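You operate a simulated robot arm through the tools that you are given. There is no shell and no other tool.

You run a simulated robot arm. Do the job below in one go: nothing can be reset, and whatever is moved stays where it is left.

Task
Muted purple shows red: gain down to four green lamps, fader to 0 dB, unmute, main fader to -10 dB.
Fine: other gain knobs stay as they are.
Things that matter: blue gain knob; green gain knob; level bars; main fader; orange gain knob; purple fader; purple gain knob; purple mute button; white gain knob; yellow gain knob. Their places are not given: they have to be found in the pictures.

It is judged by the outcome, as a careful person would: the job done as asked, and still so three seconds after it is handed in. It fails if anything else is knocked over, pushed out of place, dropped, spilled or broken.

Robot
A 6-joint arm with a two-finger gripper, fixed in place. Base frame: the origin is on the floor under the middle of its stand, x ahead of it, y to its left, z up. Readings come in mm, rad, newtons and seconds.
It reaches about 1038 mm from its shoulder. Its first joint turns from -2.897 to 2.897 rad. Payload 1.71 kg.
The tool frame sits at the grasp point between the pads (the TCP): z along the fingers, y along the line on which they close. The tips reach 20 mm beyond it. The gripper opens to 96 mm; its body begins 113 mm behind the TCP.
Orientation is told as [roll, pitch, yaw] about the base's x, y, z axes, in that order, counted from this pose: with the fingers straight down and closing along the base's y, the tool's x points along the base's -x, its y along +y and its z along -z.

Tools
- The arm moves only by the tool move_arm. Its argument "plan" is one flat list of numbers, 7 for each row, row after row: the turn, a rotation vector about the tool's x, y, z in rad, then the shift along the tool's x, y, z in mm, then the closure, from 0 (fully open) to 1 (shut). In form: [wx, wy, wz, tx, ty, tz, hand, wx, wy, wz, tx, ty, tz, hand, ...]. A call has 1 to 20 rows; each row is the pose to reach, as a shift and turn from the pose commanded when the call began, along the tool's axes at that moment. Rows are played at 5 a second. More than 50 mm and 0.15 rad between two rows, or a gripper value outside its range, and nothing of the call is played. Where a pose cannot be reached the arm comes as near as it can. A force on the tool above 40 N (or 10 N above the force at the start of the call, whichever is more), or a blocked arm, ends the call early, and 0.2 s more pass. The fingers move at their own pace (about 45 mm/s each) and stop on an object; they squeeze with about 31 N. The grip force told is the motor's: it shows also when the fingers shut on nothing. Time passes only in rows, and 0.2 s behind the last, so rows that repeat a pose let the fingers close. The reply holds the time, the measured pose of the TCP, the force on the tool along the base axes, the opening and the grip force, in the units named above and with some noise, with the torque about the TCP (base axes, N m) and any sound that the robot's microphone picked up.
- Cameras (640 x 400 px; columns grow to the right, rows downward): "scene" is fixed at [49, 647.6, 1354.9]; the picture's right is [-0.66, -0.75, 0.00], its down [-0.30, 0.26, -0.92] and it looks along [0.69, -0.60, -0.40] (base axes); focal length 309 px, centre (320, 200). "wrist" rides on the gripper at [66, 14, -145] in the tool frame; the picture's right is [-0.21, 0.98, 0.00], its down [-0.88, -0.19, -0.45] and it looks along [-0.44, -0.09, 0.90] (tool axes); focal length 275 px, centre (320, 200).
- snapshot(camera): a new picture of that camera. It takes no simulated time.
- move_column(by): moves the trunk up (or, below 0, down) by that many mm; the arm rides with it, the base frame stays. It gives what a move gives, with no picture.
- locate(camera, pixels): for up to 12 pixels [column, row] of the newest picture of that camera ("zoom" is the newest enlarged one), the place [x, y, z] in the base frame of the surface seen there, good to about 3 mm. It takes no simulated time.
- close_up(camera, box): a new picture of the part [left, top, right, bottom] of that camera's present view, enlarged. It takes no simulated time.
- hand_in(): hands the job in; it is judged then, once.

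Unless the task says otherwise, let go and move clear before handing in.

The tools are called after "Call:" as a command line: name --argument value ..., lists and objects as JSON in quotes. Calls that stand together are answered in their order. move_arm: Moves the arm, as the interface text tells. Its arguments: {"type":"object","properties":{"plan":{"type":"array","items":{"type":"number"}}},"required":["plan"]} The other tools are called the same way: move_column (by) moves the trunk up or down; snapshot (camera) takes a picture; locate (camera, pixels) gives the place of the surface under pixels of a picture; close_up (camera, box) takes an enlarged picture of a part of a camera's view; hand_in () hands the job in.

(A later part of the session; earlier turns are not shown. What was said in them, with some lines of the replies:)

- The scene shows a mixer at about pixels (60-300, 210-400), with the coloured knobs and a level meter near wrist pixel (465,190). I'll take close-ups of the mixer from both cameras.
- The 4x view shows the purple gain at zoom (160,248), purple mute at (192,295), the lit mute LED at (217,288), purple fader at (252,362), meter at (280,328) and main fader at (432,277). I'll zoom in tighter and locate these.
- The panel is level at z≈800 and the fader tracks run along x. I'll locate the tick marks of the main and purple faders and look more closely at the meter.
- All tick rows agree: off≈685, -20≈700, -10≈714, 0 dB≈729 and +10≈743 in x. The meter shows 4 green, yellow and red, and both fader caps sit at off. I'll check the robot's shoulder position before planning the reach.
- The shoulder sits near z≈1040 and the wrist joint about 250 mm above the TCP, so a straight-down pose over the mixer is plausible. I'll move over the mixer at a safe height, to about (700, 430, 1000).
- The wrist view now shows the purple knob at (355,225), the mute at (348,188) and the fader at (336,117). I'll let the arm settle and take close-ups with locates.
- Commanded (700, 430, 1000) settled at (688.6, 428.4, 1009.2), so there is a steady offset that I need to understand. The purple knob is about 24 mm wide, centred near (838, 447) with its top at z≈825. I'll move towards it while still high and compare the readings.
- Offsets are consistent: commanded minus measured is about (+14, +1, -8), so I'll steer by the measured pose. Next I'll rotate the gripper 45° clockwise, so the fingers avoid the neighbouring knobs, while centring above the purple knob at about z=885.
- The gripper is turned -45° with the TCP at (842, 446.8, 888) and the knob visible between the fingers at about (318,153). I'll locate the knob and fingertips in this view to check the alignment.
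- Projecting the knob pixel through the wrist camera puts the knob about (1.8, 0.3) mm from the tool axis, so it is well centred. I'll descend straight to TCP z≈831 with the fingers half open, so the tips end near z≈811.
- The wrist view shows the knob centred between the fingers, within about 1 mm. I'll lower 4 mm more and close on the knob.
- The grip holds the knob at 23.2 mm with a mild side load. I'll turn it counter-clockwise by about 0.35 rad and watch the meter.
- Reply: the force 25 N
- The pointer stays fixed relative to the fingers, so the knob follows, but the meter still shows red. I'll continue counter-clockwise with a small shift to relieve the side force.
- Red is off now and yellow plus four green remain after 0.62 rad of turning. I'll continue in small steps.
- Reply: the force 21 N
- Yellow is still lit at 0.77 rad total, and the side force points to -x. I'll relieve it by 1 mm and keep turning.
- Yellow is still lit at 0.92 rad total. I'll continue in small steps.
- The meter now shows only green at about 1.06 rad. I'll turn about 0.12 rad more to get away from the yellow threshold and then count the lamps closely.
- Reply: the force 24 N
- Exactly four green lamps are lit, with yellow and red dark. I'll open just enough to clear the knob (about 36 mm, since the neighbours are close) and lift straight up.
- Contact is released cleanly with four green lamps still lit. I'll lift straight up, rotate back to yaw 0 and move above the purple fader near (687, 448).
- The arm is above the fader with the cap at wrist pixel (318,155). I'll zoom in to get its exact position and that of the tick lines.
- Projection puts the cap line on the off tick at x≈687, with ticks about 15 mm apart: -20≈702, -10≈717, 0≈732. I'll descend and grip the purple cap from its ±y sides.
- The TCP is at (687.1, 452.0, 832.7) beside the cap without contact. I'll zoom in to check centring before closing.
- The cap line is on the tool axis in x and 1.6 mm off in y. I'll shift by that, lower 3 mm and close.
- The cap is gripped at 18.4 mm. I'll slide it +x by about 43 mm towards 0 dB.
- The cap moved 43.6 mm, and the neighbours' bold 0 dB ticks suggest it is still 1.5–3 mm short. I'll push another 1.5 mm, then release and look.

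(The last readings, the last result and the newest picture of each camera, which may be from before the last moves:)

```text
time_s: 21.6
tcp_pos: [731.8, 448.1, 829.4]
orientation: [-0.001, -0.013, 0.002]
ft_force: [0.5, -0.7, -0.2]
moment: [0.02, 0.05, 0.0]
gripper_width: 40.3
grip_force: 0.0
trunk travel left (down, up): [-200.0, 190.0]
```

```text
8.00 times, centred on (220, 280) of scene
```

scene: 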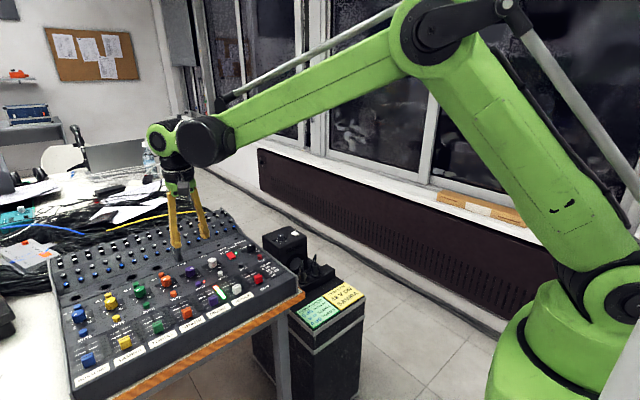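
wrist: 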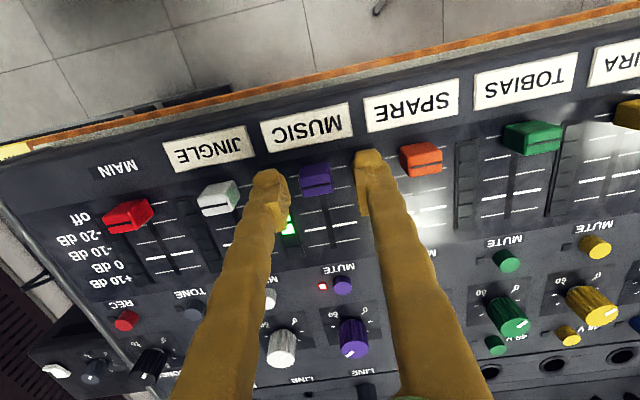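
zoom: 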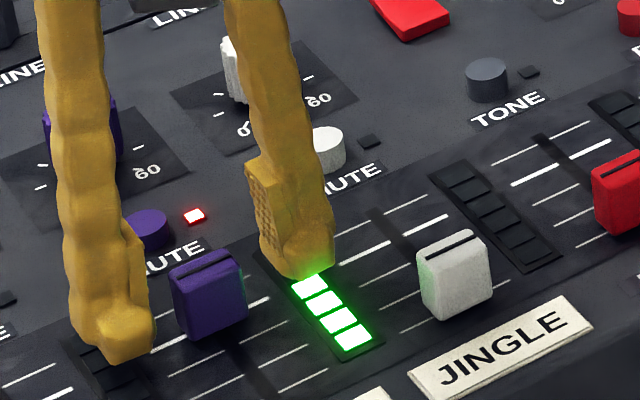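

By both cameras the cap is now within about 0–1 mm of the bold 0 dB tick. I'll lift clear and check more precisely from above.

Call:
move_arm --plan '[0, 0, 0, 0, 0, -30, 0.58, 0, 0, 0, 0, 0, -60, 0.58, 0, 0, 0, 0, 0, -60, 0.3, 0, 0, 0, 0, 0, -60, 0.3]'

Call:
close_up --camera "wrist" --box '[280, 130, 360, 200]'

Call:
close_up --camera "scene" --box '[188, 270, 236, 300]'

```text
time_s: 22.6
tcp_pos: [729.5, 449.7, 889.9]
orientation: [0.0, -0.013, 0.0]
ft_force: [0.4, -0.8, -0.7]
moment: [0.02, -0.05, 0.01]
gripper_width: 67.2
grip_force: 0.1
trunk travel left (down, up): [-200.0, 190.0]
```

```text
5.71 times, centred on (320, 165) of wrist
```

zoom: 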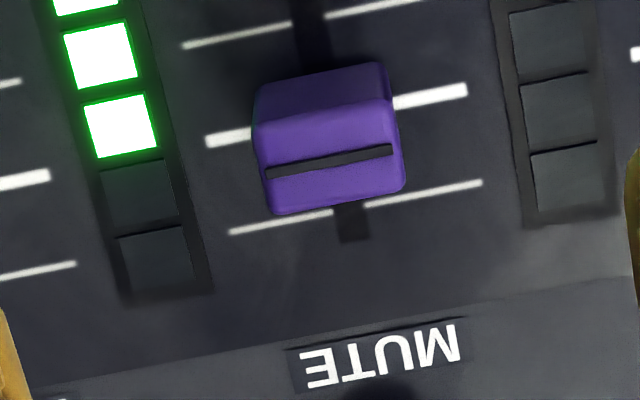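

```text
13.33 times, centred on (212, 285) of scene
```

zoom: 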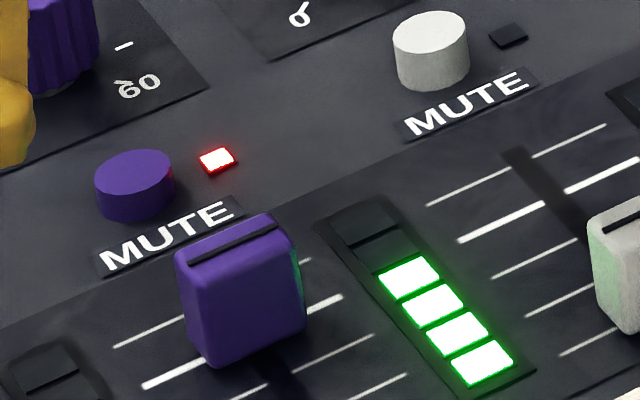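

The precise check shows the cap line is still about 1 mm short of the 0 dB tick and 1.6 mm off-centre in y. I'll regrip with a +1.5 mm y correction, nudge +1.2 mm, release and lift.

Call:
move_arm --plan '[0, 0, 0, 0, 1.5, 0, 0.58, 0, 0, 0, 0, 1.5, 20, 0.58, 0, 0, 0, 0, 1.5, 40, 0.58, 0, 0, 0, 0, 1.5, 60, 0.58, 0, 0, 0, 0, 1.5, 60, 0.58, 0, 0, 0, 0, 1.5, 60, 0.8, 0, 0, 0, 0, 1.5, 60, 1, 0, 0, 0, 0, 1.5, 60, 1]'

Call:
close_up --camera "wrist" --box '[264, 130, 376, 230]'

Call:
close_up --camera "scene" --box '[188, 270, 236, 300]'

```text
time_s: 24.4
tcp_pos: [731.0, 449.7, 831.8]
orientation: [0.0, -0.014, -0.001]
ft_force: [-1.2, -2.7, -2.9]
moment: [-0.05, 0.0, -0.02]
gripper_width: 18.6
grip_force: 35.5
trunk travel left (down, up): [-200.0, 190.0]
```

```text
4.00 times, centred on (320, 180) of wrist
```

zoom: 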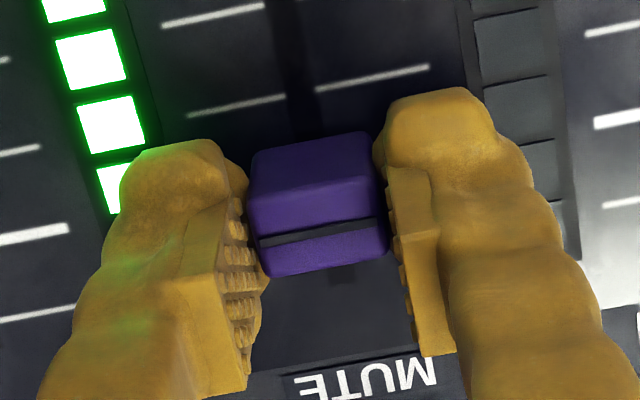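

```text
13.33 times, centred on (212, 285) of scene
```

zoom: 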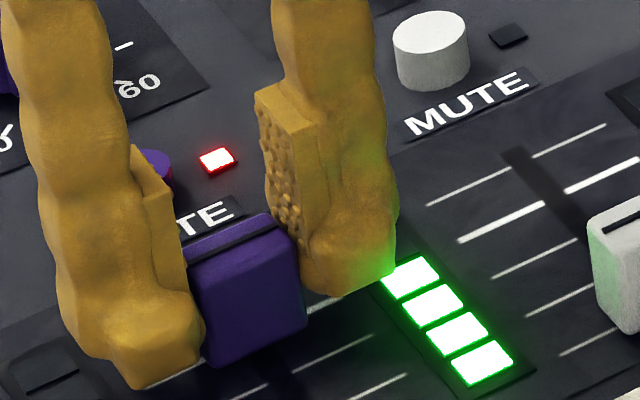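

The cap is regripped without shifting. I'll nudge +1.2 mm, release and lift.

Call:
move_arm --plan '[0, 0, 0, -0.7, 0, 0, 1, 0, 0, 0, -1.2, 0, 0, 1, 0, 0, 0, -1.2, 0, 0, 1, 0, 0, 0, -1.2, 0, 0, 0.58, 0, 0, 0, -1.2, 0, 0, 0.58, 0, 0, 0, -1.2, 0, 0, 0.58, 0, 0, 0, -1.2, 0, -30, 0.58, 0, 0, 0, -1.2, 0, -60, 0.58, 0, 0, 0, -1.2, 0, -60, 0.3, 0, 0, 0, -1.2, 0, -60, 0.3]'

Call:
close_up --camera "wrist" --box '[280, 130, 360, 200]'

Call:
close_up --camera "scene" --box '[188, 270, 236, 300]'

```text
time_s: 26.6
tcp_pos: [733.2, 449.1, 889.5]
orientation: [-0.001, -0.014, -0.001]
ft_force: [0.8, -0.6, -0.2]
moment: [-0.01, 0.0, -0.02]
gripper_width: 67.0
grip_force: 0.1
trunk travel left (down, up): [-200.0, 190.0]
```

```text
5.71 times, centred on (320, 165) of wrist
```

zoom: 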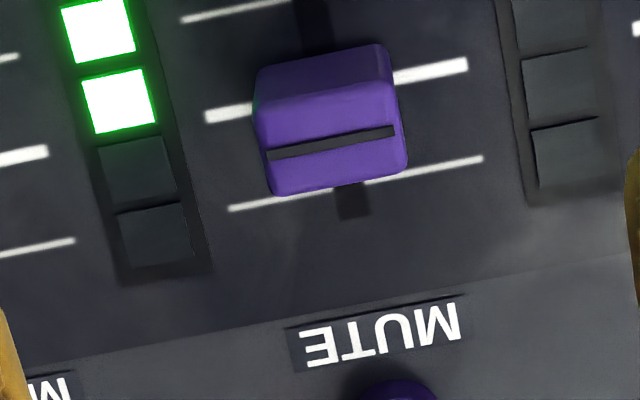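

```text
13.33 times, centred on (212, 285) of scene
```

zoom: 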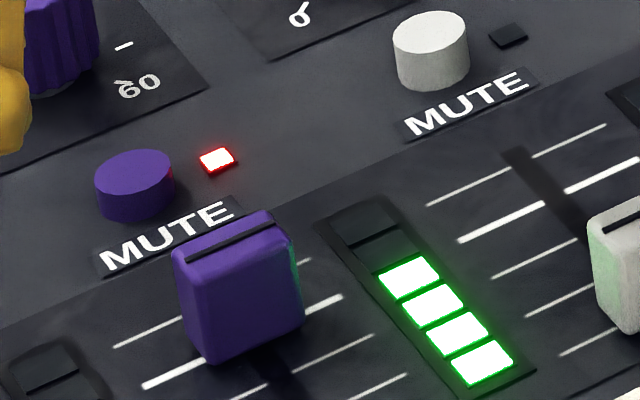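

Both cameras now put the purple cap line on the 0 dB tick to within about 0.2 mm. Next I'll find the purple mute button precisely in the wrist view.

Call:
close_up --camera "wrist" --box '[280, 165, 392, 235]'

Call:
locate --camera "zoom" --pixels '[[305, 185], [275, 185], [335, 185], [305, 160], [305, 205], [235, 195]]'

```text
5.71 times, centred on (336, 200) of wrist
```

zoom: 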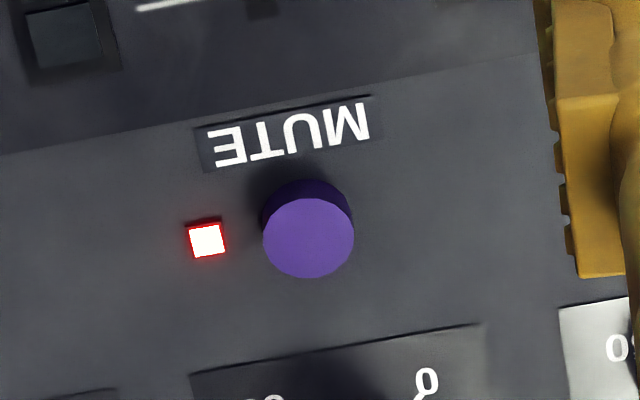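

```text
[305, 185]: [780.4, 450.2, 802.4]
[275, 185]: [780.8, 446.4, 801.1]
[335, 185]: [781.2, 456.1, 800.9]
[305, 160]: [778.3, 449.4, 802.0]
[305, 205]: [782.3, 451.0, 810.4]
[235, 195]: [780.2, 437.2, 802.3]
```

The mute top projects to about tool (-54, +2.7), which is base (788, 452), with its top at z≈809. I'll close the fingers, move above it and descend to about 6 mm clearance.

Call:
move_arm --plan '[0, 0, 0, -18, 1, 0, 0.6, 0, 0, 0, -37, 2, 0, 0.8, 0, 0, 0, -55.3, 2.7, 0, 1, 0, 0, 0, -55.3, 2.7, 15, 1, 0, 0, 0, -55.3, 2.7, 30, 1, 0, 0, 0, -55.3, 2.7, 45, 1, 0, 0, 0, -55.3, 2.7, 53, 1, 0, 0, 0, -55.3, 2.7, 53, 1]'

Call:
snapshot --camera "wrist"

Call:
close_up --camera "scene" --box '[170, 240, 250, 300]'

```text
time_s: 28.4
tcp_pos: [787.6, 452.9, 837.8]
orientation: [0.001, -0.015, 0.0]
ft_force: [-0.6, -0.2, 0.2]
moment: [-0.01, -0.05, -0.01]
gripper_width: 0.2
grip_force: 29.7
trunk travel left (down, up): [-200.0, 190.0]
```

```text
taken
```

wrist: 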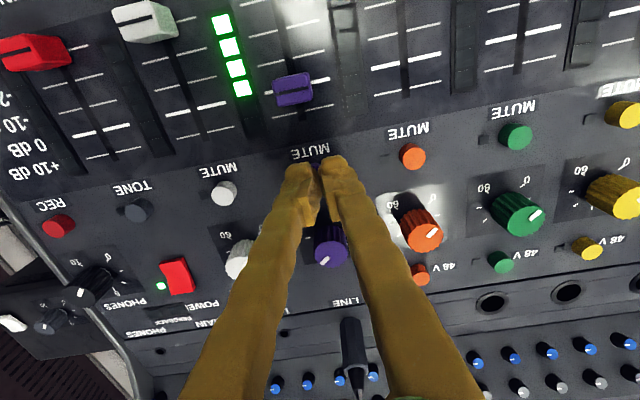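

```text
6.67 times, centred on (210, 270) of scene
```

zoom: 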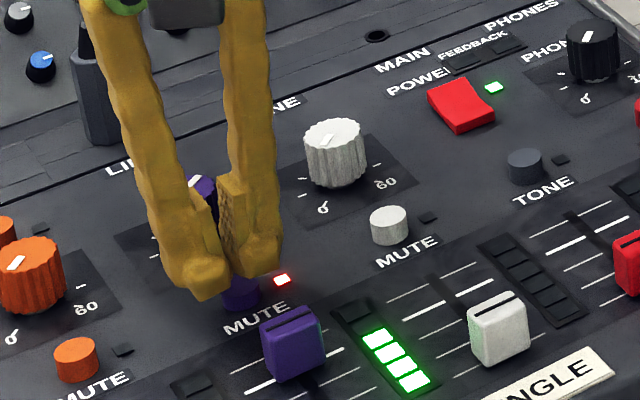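

The closed tips are right above the purple mute at TCP z≈838, and the LED is still red. I'll shift 1.5 mm in -y and descend slowly to first contact.

Call:
move_arm --plan '[0, 0, 0, 0, -1.5, 2, 1, 0, 0, 0, 0, -1.5, 4, 1, 0, 0, 0, 0, -1.5, 6, 1, 0, 0, 0, 0, -1.5, 8, 1, 0, 0, 0, 0, -1.5, 8, 1]'

Call:
close_up --camera "scene" --box '[170, 240, 250, 300]'

```text
time_s: 29.6
tcp_pos: [787.9, 451.6, 829.7]
orientation: [0.001, -0.013, 0.001]
ft_force: [-0.1, -0.5, 0.1]
moment: [0.0, 0.01, -0.02]
gripper_width: 0.0
grip_force: 29.6
trunk travel left (down, up): [-200.0, 190.0]
```

```text
6.67 times, centred on (210, 270) of scene
```

zoom: 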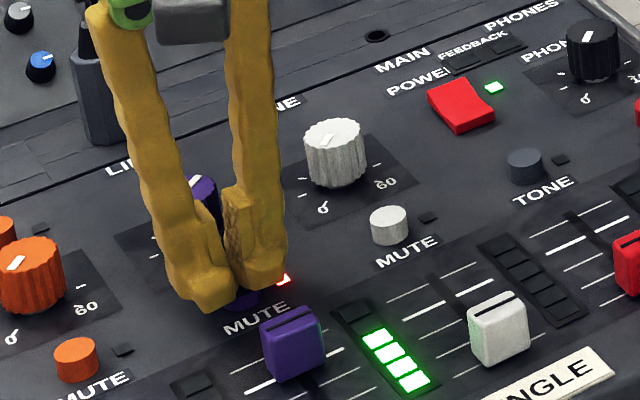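

There is no contact force yet at TCP z=829.7. I'll descend further in 1 mm steps.

Call:
move_arm --plan '[0, 0, 0, 0, 0, 1, 1, 0, 0, 0, 0, 0, 2, 1, 0, 0, 0, 0, 0, 2.5, 1]'

Call:
close_up --camera "scene" --box '[170, 240, 250, 300]'

```text
time_s: 30.4
tcp_pos: [789.2, 451.0, 827.3]
orientation: [0.001, -0.014, 0.002]
ft_force: [-0.4, 0.9, -0.5]
moment: [0.0, 0.02, 0.0]
gripper_width: 0.0
grip_force: 29.2
trunk travel left (down, up): [-200.0, 190.0]
```

```text
6.67 times, centred on (210, 270) of scene
```

zoom: 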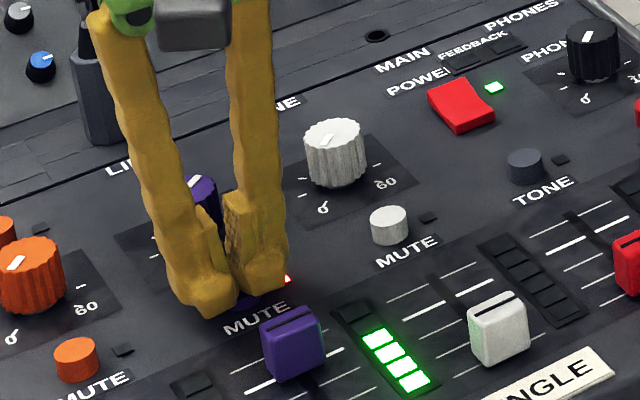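

Still no force at TCP z=827.3. I'll continue down another 2 mm.

Call:
move_arm --plan '[0, 0, 0, 0, 0, 0.7, 1, 0, 0, 0, 0, 0, 1.4, 1, 0, 0, 0, 0, 0, 2, 1]'

Call:
close_up --camera "scene" --box '[170, 240, 250, 300]'

```text
time_s: 31.2
tcp_pos: [789.0, 452.6, 824.6]
orientation: [-0.001, -0.015, 0.0]
ft_force: [1.3, -0.4, 1.9]
moment: [-0.02, 0.03, 0.0]
gripper_width: 0.0
grip_force: 29.2
trunk travel left (down, up): [-200.0, 190.0]
```

```text
6.67 times, centred on (210, 270) of scene
```

zoom: 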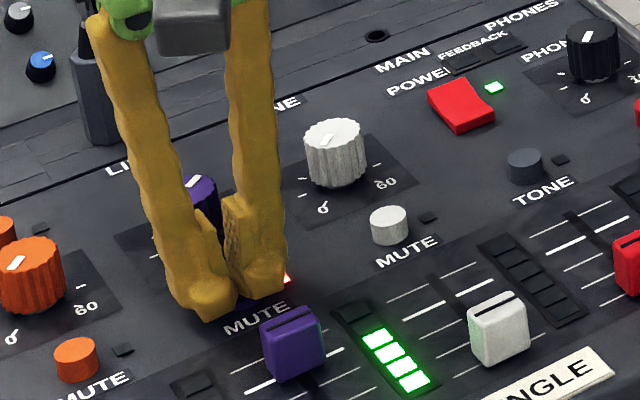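

Force z is rising slightly (1.9 N), so contact has begun. I'll press 1.5 mm more.

Call:
move_arm --plan '[0, 0, 0, 0, 0, 0.8, 1, 0, 0, 0, 0, 0, 1.5, 1]'

Call:
close_up --camera "scene" --box '[170, 240, 250, 300]'

```text
time_s: 31.8
tcp_pos: [788.0, 452.4, 824.2]
orientation: [-0.001, -0.014, 0.0]
ft_force: [1.7, 1.3, 8.8]
moment: [0.01, -0.01, 0.04]
gripper_width: 6.0
grip_force: 29.7
trunk travel left (down, up): [-200.0, 190.0]
```

```text
6.67 times, centred on (210, 270) of scene
```

zoom: 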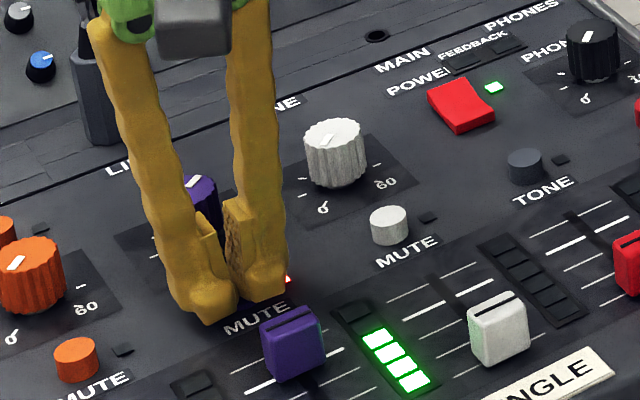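

The reading shows the gripper pried open to 6 mm, so the button is wedging between the rounded tips instead of being pressed. I'll back off and check the LED.

Call:
move_arm --plan '[0, 0, 0, 0, 0, -8, 1, 0, 0, 0, 0, 0, -18, 1, 0, 0, 0, 0, 0, -18, 1]'

Call:
close_up --camera "scene" --box '[170, 240, 250, 300]'

Call:
close_up --camera "wrist" --box '[240, 100, 400, 220]'

```text
time_s: 32.6
tcp_pos: [788.4, 454.1, 843.2]
orientation: [-0.001, -0.015, 0.001]
ft_force: [-0.4, -0.8, -1.0]
moment: [-0.05, -0.02, -0.01]
gripper_width: 0.0
grip_force: 29.5
trunk travel left (down, up): [-200.0, 190.0]
```

```text
6.67 times, centred on (210, 270) of scene
```

zoom: 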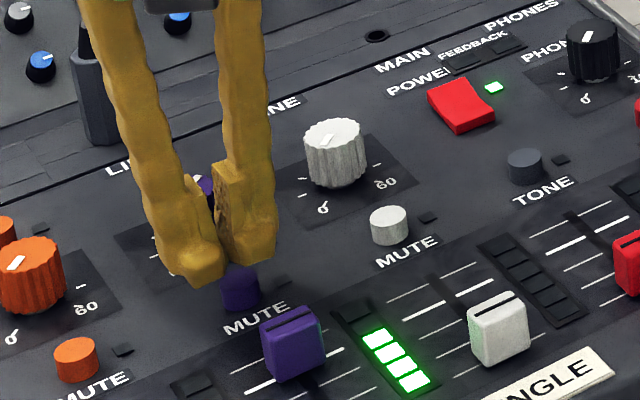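

```text
3.33 times, centred on (320, 160) of wrist
```

zoom: 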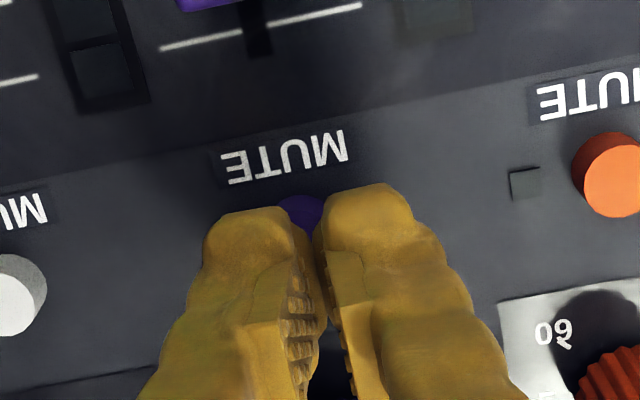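

The red mute LED at scene zoom (282,280) is now dark, so the press registered. I'll lift further, open the fingers and verify the button, LED, fader, knob and meter.

Call:
move_arm --plan '[0, 0, 0, 0, 0, -25, 1, 0, 0, 0, 0, 0, -45, 0.8, 0, 0, 0, 20, 0, -45, 0.6, 0, 0, 0, 40, -20, -45, 0.45, 0, 0, 0, 40, -20, -45, 0.4]'

Call:
close_up --camera "scene" --box '[170, 240, 250, 300]'

Call:
snapshot --camera "wrist"

```text
time_s: 33.8
tcp_pos: [746.0, 431.5, 885.2]
orientation: [-0.002, -0.014, 0.001]
ft_force: [-0.9, 0.7, -1.0]
moment: [0.01, -0.03, -0.01]
gripper_width: 57.4
grip_force: 0.0
trunk travel left (down, up): [-200.0, 190.0]
```

```text
6.67 times, centred on (210, 270) of scene
```

zoom: 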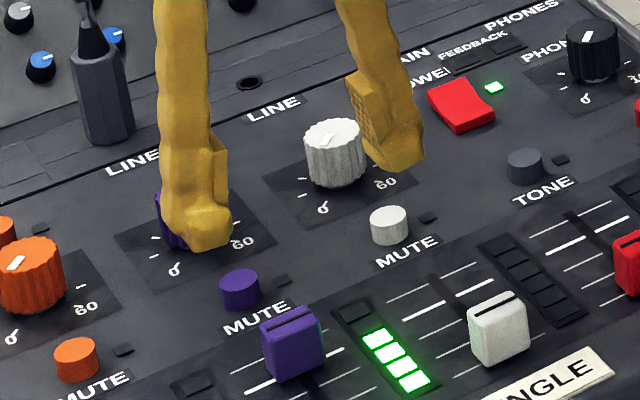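

```text
taken
```

wrist: 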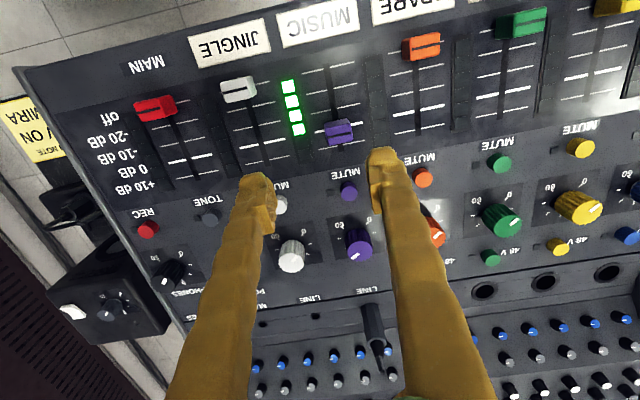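

The mute LED is off, four green lamps are still lit and the purple fader is still at 0 dB. Next I'll move above the main fader at about (687, 322).

Call:
move_arm --plan '[0, 0, 0, 15, -28, 0, 0.45, 0, 0, 0, 30, -56, 0, 0.5, 0, 0, 0, 45, -84, 0, 0.58, 0, 0, 0, 59, -110, 0, 0.58, 0, 0, 0, 59, -110, 0, 0.58, 0, 0, 0, 59, -110, 0, 0.58]'

Call:
snapshot --camera "wrist"

Call:
close_up --camera "wrist" --box '[264, 130, 376, 230]'

Call:
close_up --camera "scene" --box '[170, 240, 290, 315]'

```text
time_s: 35.2
tcp_pos: [689.2, 319.5, 885.5]
orientation: [-0.001, -0.016, 0.001]
ft_force: [0.1, 0.6, -0.4]
moment: [-0.02, -0.04, 0.0]
gripper_width: 40.3
grip_force: 0.0
trunk travel left (down, up): [-200.0, 190.0]
```

```text
taken
```

wrist: 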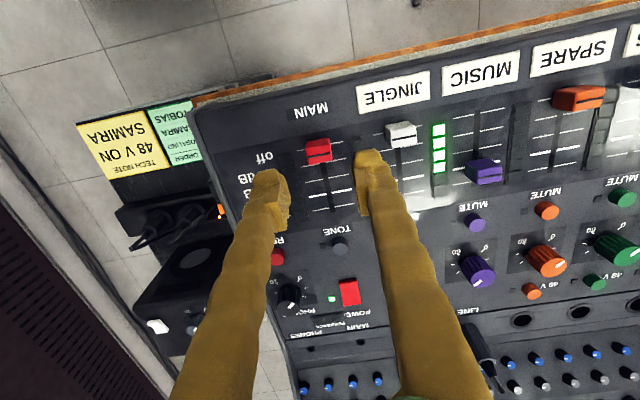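

```text
4.00 times, centred on (320, 180) of wrist
```

zoom: 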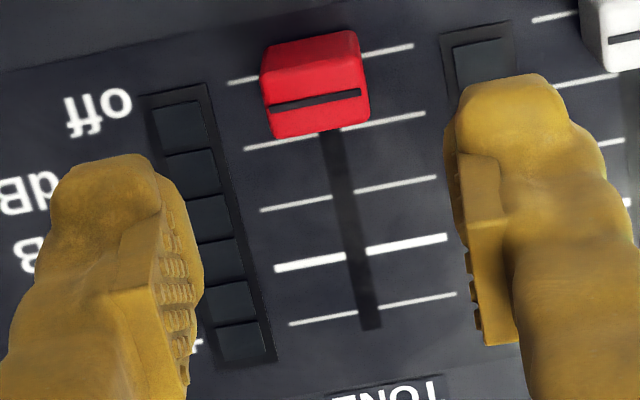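

```text
5.33 times, centred on (230, 278) of scene
```

zoom: 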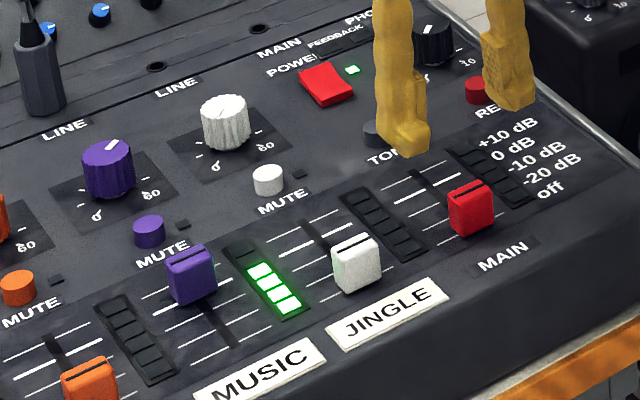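

The main cap line is on its off tick, 3.1 mm towards -x from the tool axis and centred in y. I'll correct that, descend and check before closing.

Call:
move_arm --plan '[0, 0, 0, 2, 0.2, 18, 0.58, 0, 0, 0, 3, 0.3, 36, 0.58, 0, 0, 0, 3, 0.3, 55, 0.58, 0, 0, 0, 3, 0.3, 55, 0.58]'

Call:
close_up --camera "wrist" --box '[264, 130, 376, 230]'

Call:
close_up --camera "scene" --box '[210, 240, 306, 300]'

```text
time_s: 36.2
tcp_pos: [685.8, 322.5, 828.4]
orientation: [-0.001, -0.014, -0.001]
ft_force: [1.0, -0.3, 0.6]
moment: [-0.02, 0.01, -0.04]
gripper_width: 40.4
grip_force: 0.1
trunk travel left (down, up): [-200.0, 190.0]
```

```text
4.00 times, centred on (320, 180) of wrist
```

zoom: 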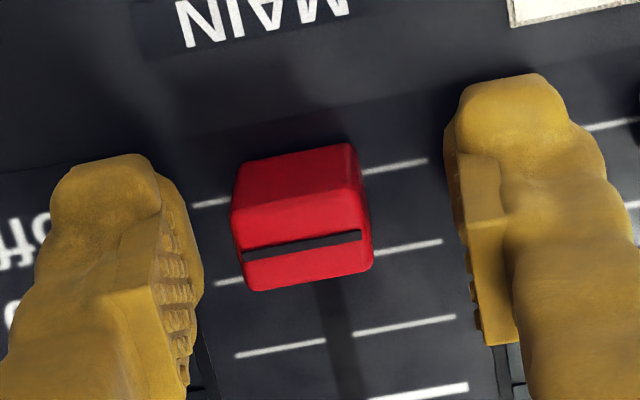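

```text
6.67 times, centred on (258, 270) of scene
```

zoom: 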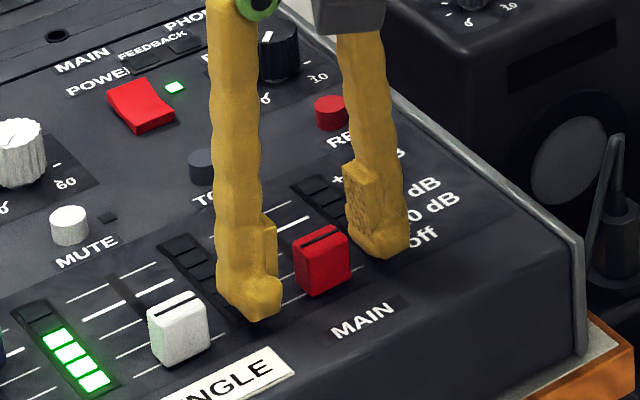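

The cap line is at tool (-0.8, -2.2). I'll shift accordingly and close on the main cap.

Call:
move_arm --plan '[0, 0, 0, -0.8, -2, 0, 0.58, 0, 0, 0, -0.8, -2, 0, 0.7, 0, 0, 0, -0.8, -2, 0, 0.85, 0, 0, 0, -0.8, -2, 0, 1, 0, 0, 0, -0.8, -2, 0, 1]'

Call:
close_up --camera "wrist" --box '[264, 130, 376, 230]'

```text
time_s: 37.4
tcp_pos: [687.3, 319.6, 829.3]
orientation: [0.0, -0.013, -0.001]
ft_force: [-1.2, -10.4, -4.0]
moment: [-0.13, -0.03, 0.02]
gripper_width: 18.5
grip_force: 35.1
trunk travel left (down, up): [-200.0, 190.0]
```

```text
4.00 times, centred on (320, 180) of wrist
```

zoom: 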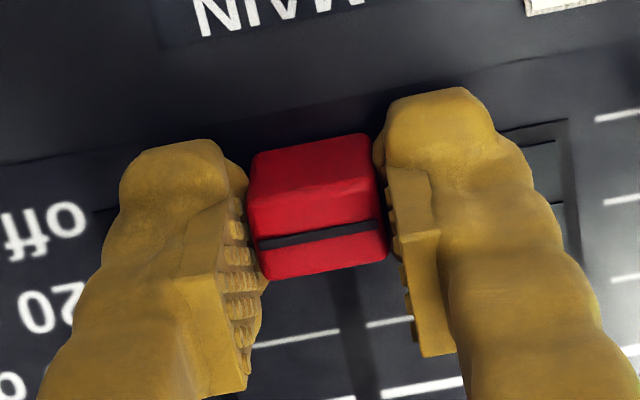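

The main cap is gripped. I'll slide it +x by about 30.3 mm to the -10 dB tick.

Call:
move_arm --plan '[0, 0, 0, -7, -0.5, 0, 1, 0, 0, 0, -14, -0.5, 0, 1, 0, 0, 0, -21, -0.5, 0, 1, 0, 0, 0, -27, -0.5, 0, 1, 0, 0, 0, -30.3, -0.5, 0, 1, 0, 0, 0, -30.3, -0.5, 0, 1, 0, 0, 0, -30.3, -0.5, 0, 1]'

Call:
close_up --camera "wrist" --box '[264, 130, 376, 230]'

Call:
close_up --camera "scene" --box '[210, 240, 306, 300]'

```text
time_s: 39.0
tcp_pos: [718.1, 319.7, 830.9]
orientation: [-0.001, -0.013, 0.0]
ft_force: [0.5, 9.7, -15.4]
moment: [0.16, 0.08, -0.01]
gripper_width: 18.2
grip_force: 34.5
trunk travel left (down, up): [-200.0, 190.0]
```

```text
4.00 times, centred on (320, 180) of wrist
```

zoom: 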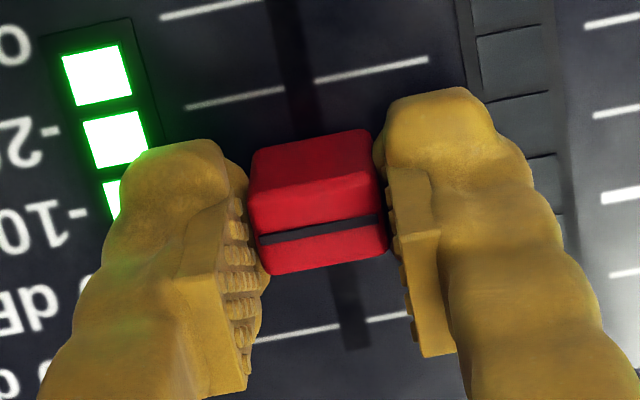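

```text
6.67 times, centred on (258, 270) of scene
```

zoom: 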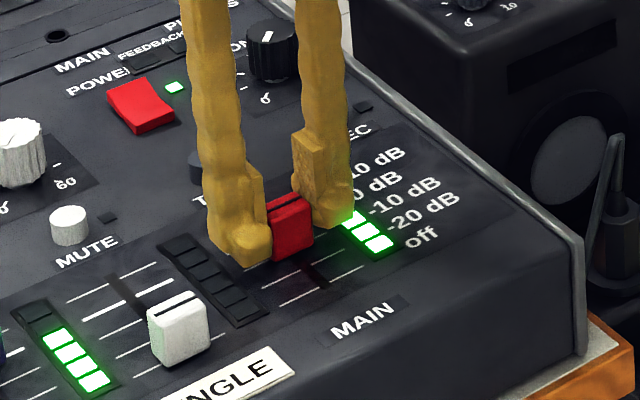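

The main meter now lights as signal comes through. I'll release, lift clear and check the cap against the -10 dB tick.

Call:
move_arm --plan '[0, 0, 0, 0, 0, 0, 0.58, 0, 0, 0, 0, 0, 0, 0.58, 0, 0, 0, 0, 0, 0, 0.58, 0, 0, 0, 0, 0, -30, 0.58, 0, 0, 0, 0, 0, -60, 0.58, 0, 0, 0, 0, 0, -60, 0.3, 0, 0, 0, 0, 0, -60, 0.3]'

Call:
close_up --camera "wrist" --box '[280, 130, 360, 200]'

Call:
close_up --camera "scene" --box '[234, 260, 282, 290]'

```text
time_s: 40.6
tcp_pos: [715.5, 316.7, 890.2]
orientation: [0.001, -0.012, 0.0]
ft_force: [1.6, 0.5, -0.6]
moment: [-0.05, 0.02, 0.01]
gripper_width: 67.2
grip_force: 0.1
trunk travel left (down, up): [-200.0, 190.0]
```

```text
5.71 times, centred on (320, 165) of wrist
```

zoom: 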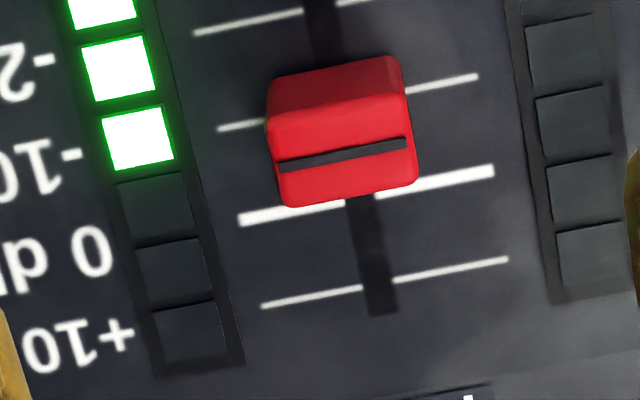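

```text
13.33 times, centred on (258, 275) of scene
```

zoom: 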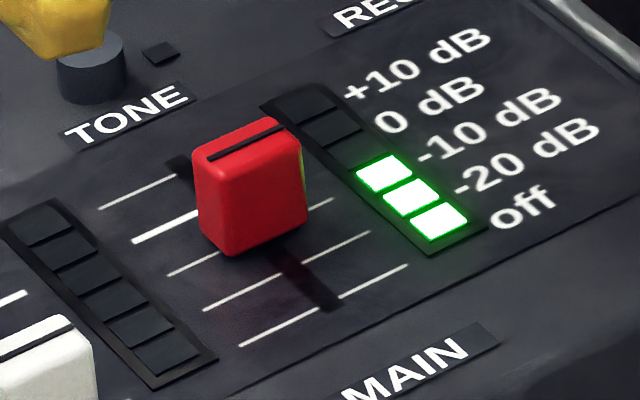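

Both cameras put the main cap line on the -10 dB tick within about 0.5 mm. I'll retreat up and away, then do a final full check.

Call:
move_arm --plan '[0, 0, 0, 0, 0, -40, 0.3, 0, 0, 0, 0, 0, -80, 0.3, 0, 0, 0, 0, 0, -120, 0.3, 0, 0, 0, 25, -15, -155, 0.2, 0, 0, 0, 60, -35, -180, 0, 0, 0, 0, 95, -55, -200, 0, 0, 0, 0, 130, -75, -220, 0, 0, 0, 0, 165, -95, -240, 0, 0, 0, 0, 200, -115, -260, 0, 0, 0, 0, 200, -115, -260, 0]'

Call:
close_up --camera "scene" --box '[150, 210, 310, 310]'

Call:
close_up --camera "scene" --box '[40, 210, 310, 400]'

Call:
snapshot --camera "wrist"

```text
time_s: 42.8
tcp_pos: [510.2, 203.8, 1151.6]
orientation: [0.0, -0.013, 0.0]
ft_force: [-0.7, -0.4, 1.2]
moment: [0.03, -0.06, 0.0]
gripper_width: 96.1
grip_force: 0.1
trunk travel left (down, up): [-200.0, 190.0]
```

```text
4.00 times, centred on (230, 260) of scene
```

zoom: 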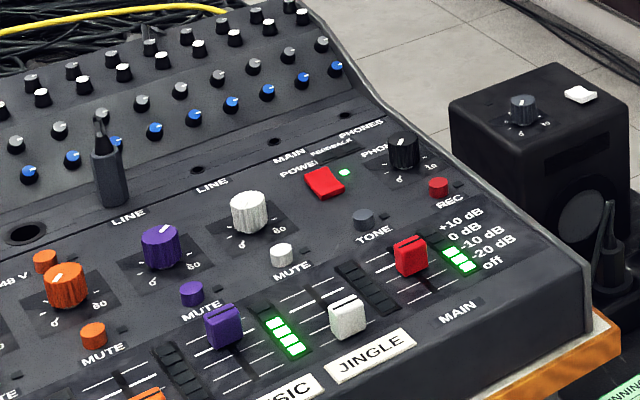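

```text
2.11 times, centred on (175, 305) of scene
```

zoom: 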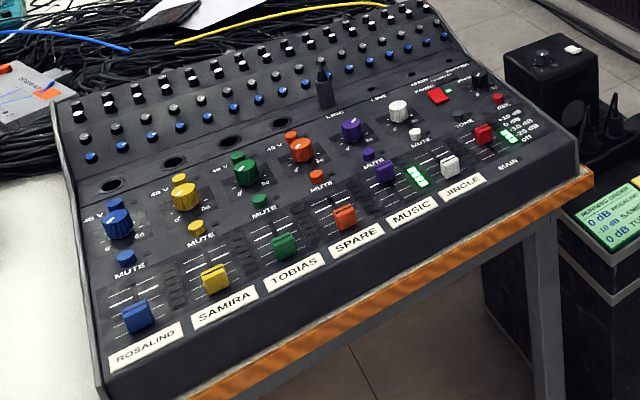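

```text
taken
```

wrist: 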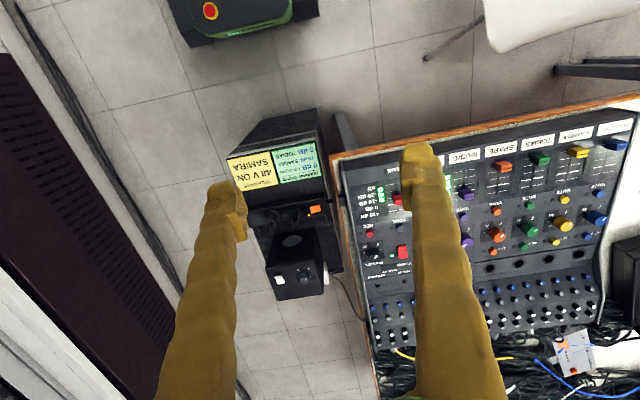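

From clear of the desk, the purple meter shows four green, the mute LED is dark, the purple fader is at 0 dB and the main is at -10 dB. I'll take one last tight look at the purple strip and the neighbouring gain knobs.

Call:
close_up --camera "scene" --box '[175, 255, 239, 311]'

Call:
close_up --camera "scene" --box '[60, 270, 190, 350]'

Call:
close_up --camera "scene" --box '[220, 250, 300, 300]'

```text
7.14 times, centred on (207, 283) of scene
```

zoom: 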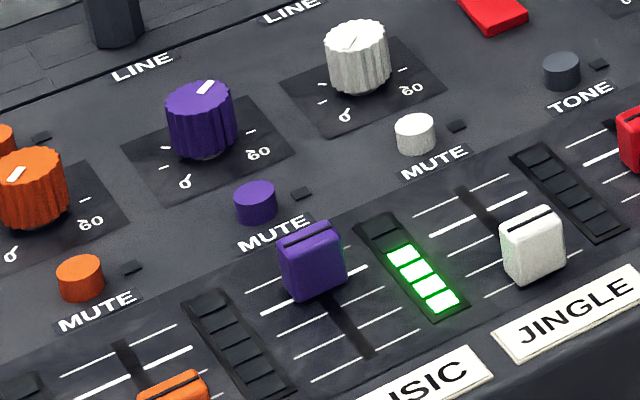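

```text
4.92 times, centred on (125, 310) of scene
```

zoom: 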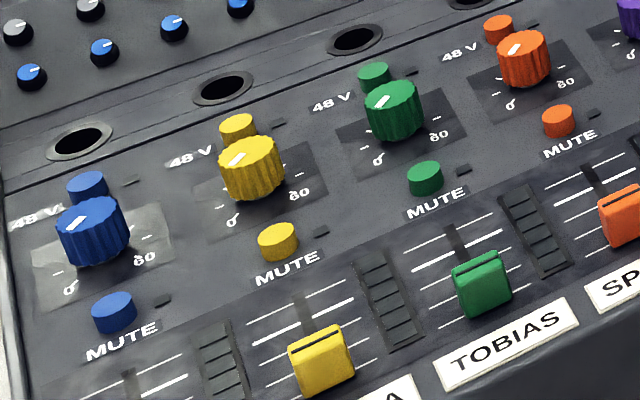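

```text
8.00 times, centred on (260, 275) of scene
```

zoom: 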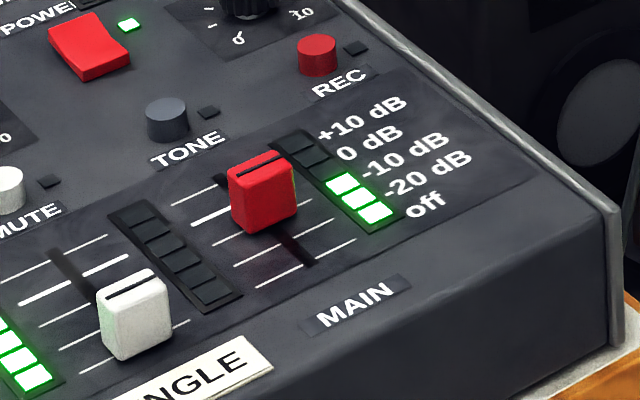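

The close-ups confirm four green lamps at (425,280), the purple LED dark at (302,193), the purple fader on the 0 dB line and the main fader on the -10 dB line. The white and orange gain pointers match the first pictures and the other knobs look undisturbed, so I'm handing in.

Call:
hand_in

```text
The job is handed in.
```

The purple channel is set as you asked, and I've handed the job in. The hand-in returned no verdict.

- **Purple gain:** turned down until exactly four green lamps are lit; yellow and red are off.
- **Purple fader:** on the 0 dB mark, within about half a millimetre by both cameras.
- **Purple mute:** off, with its red light dark. My first press wedged the button between the fingertips, but it registered.
- **Main fader:** on the -10 dB mark, to about a millimetre or better. The main meter now shows three green lamps.
- **Other gain knobs:** I didn't touch them. White and orange match the first pictures; blue, yellow and green look undisturbed.

The arm is clear of the desk, and nothing was knocked or moved along the way.
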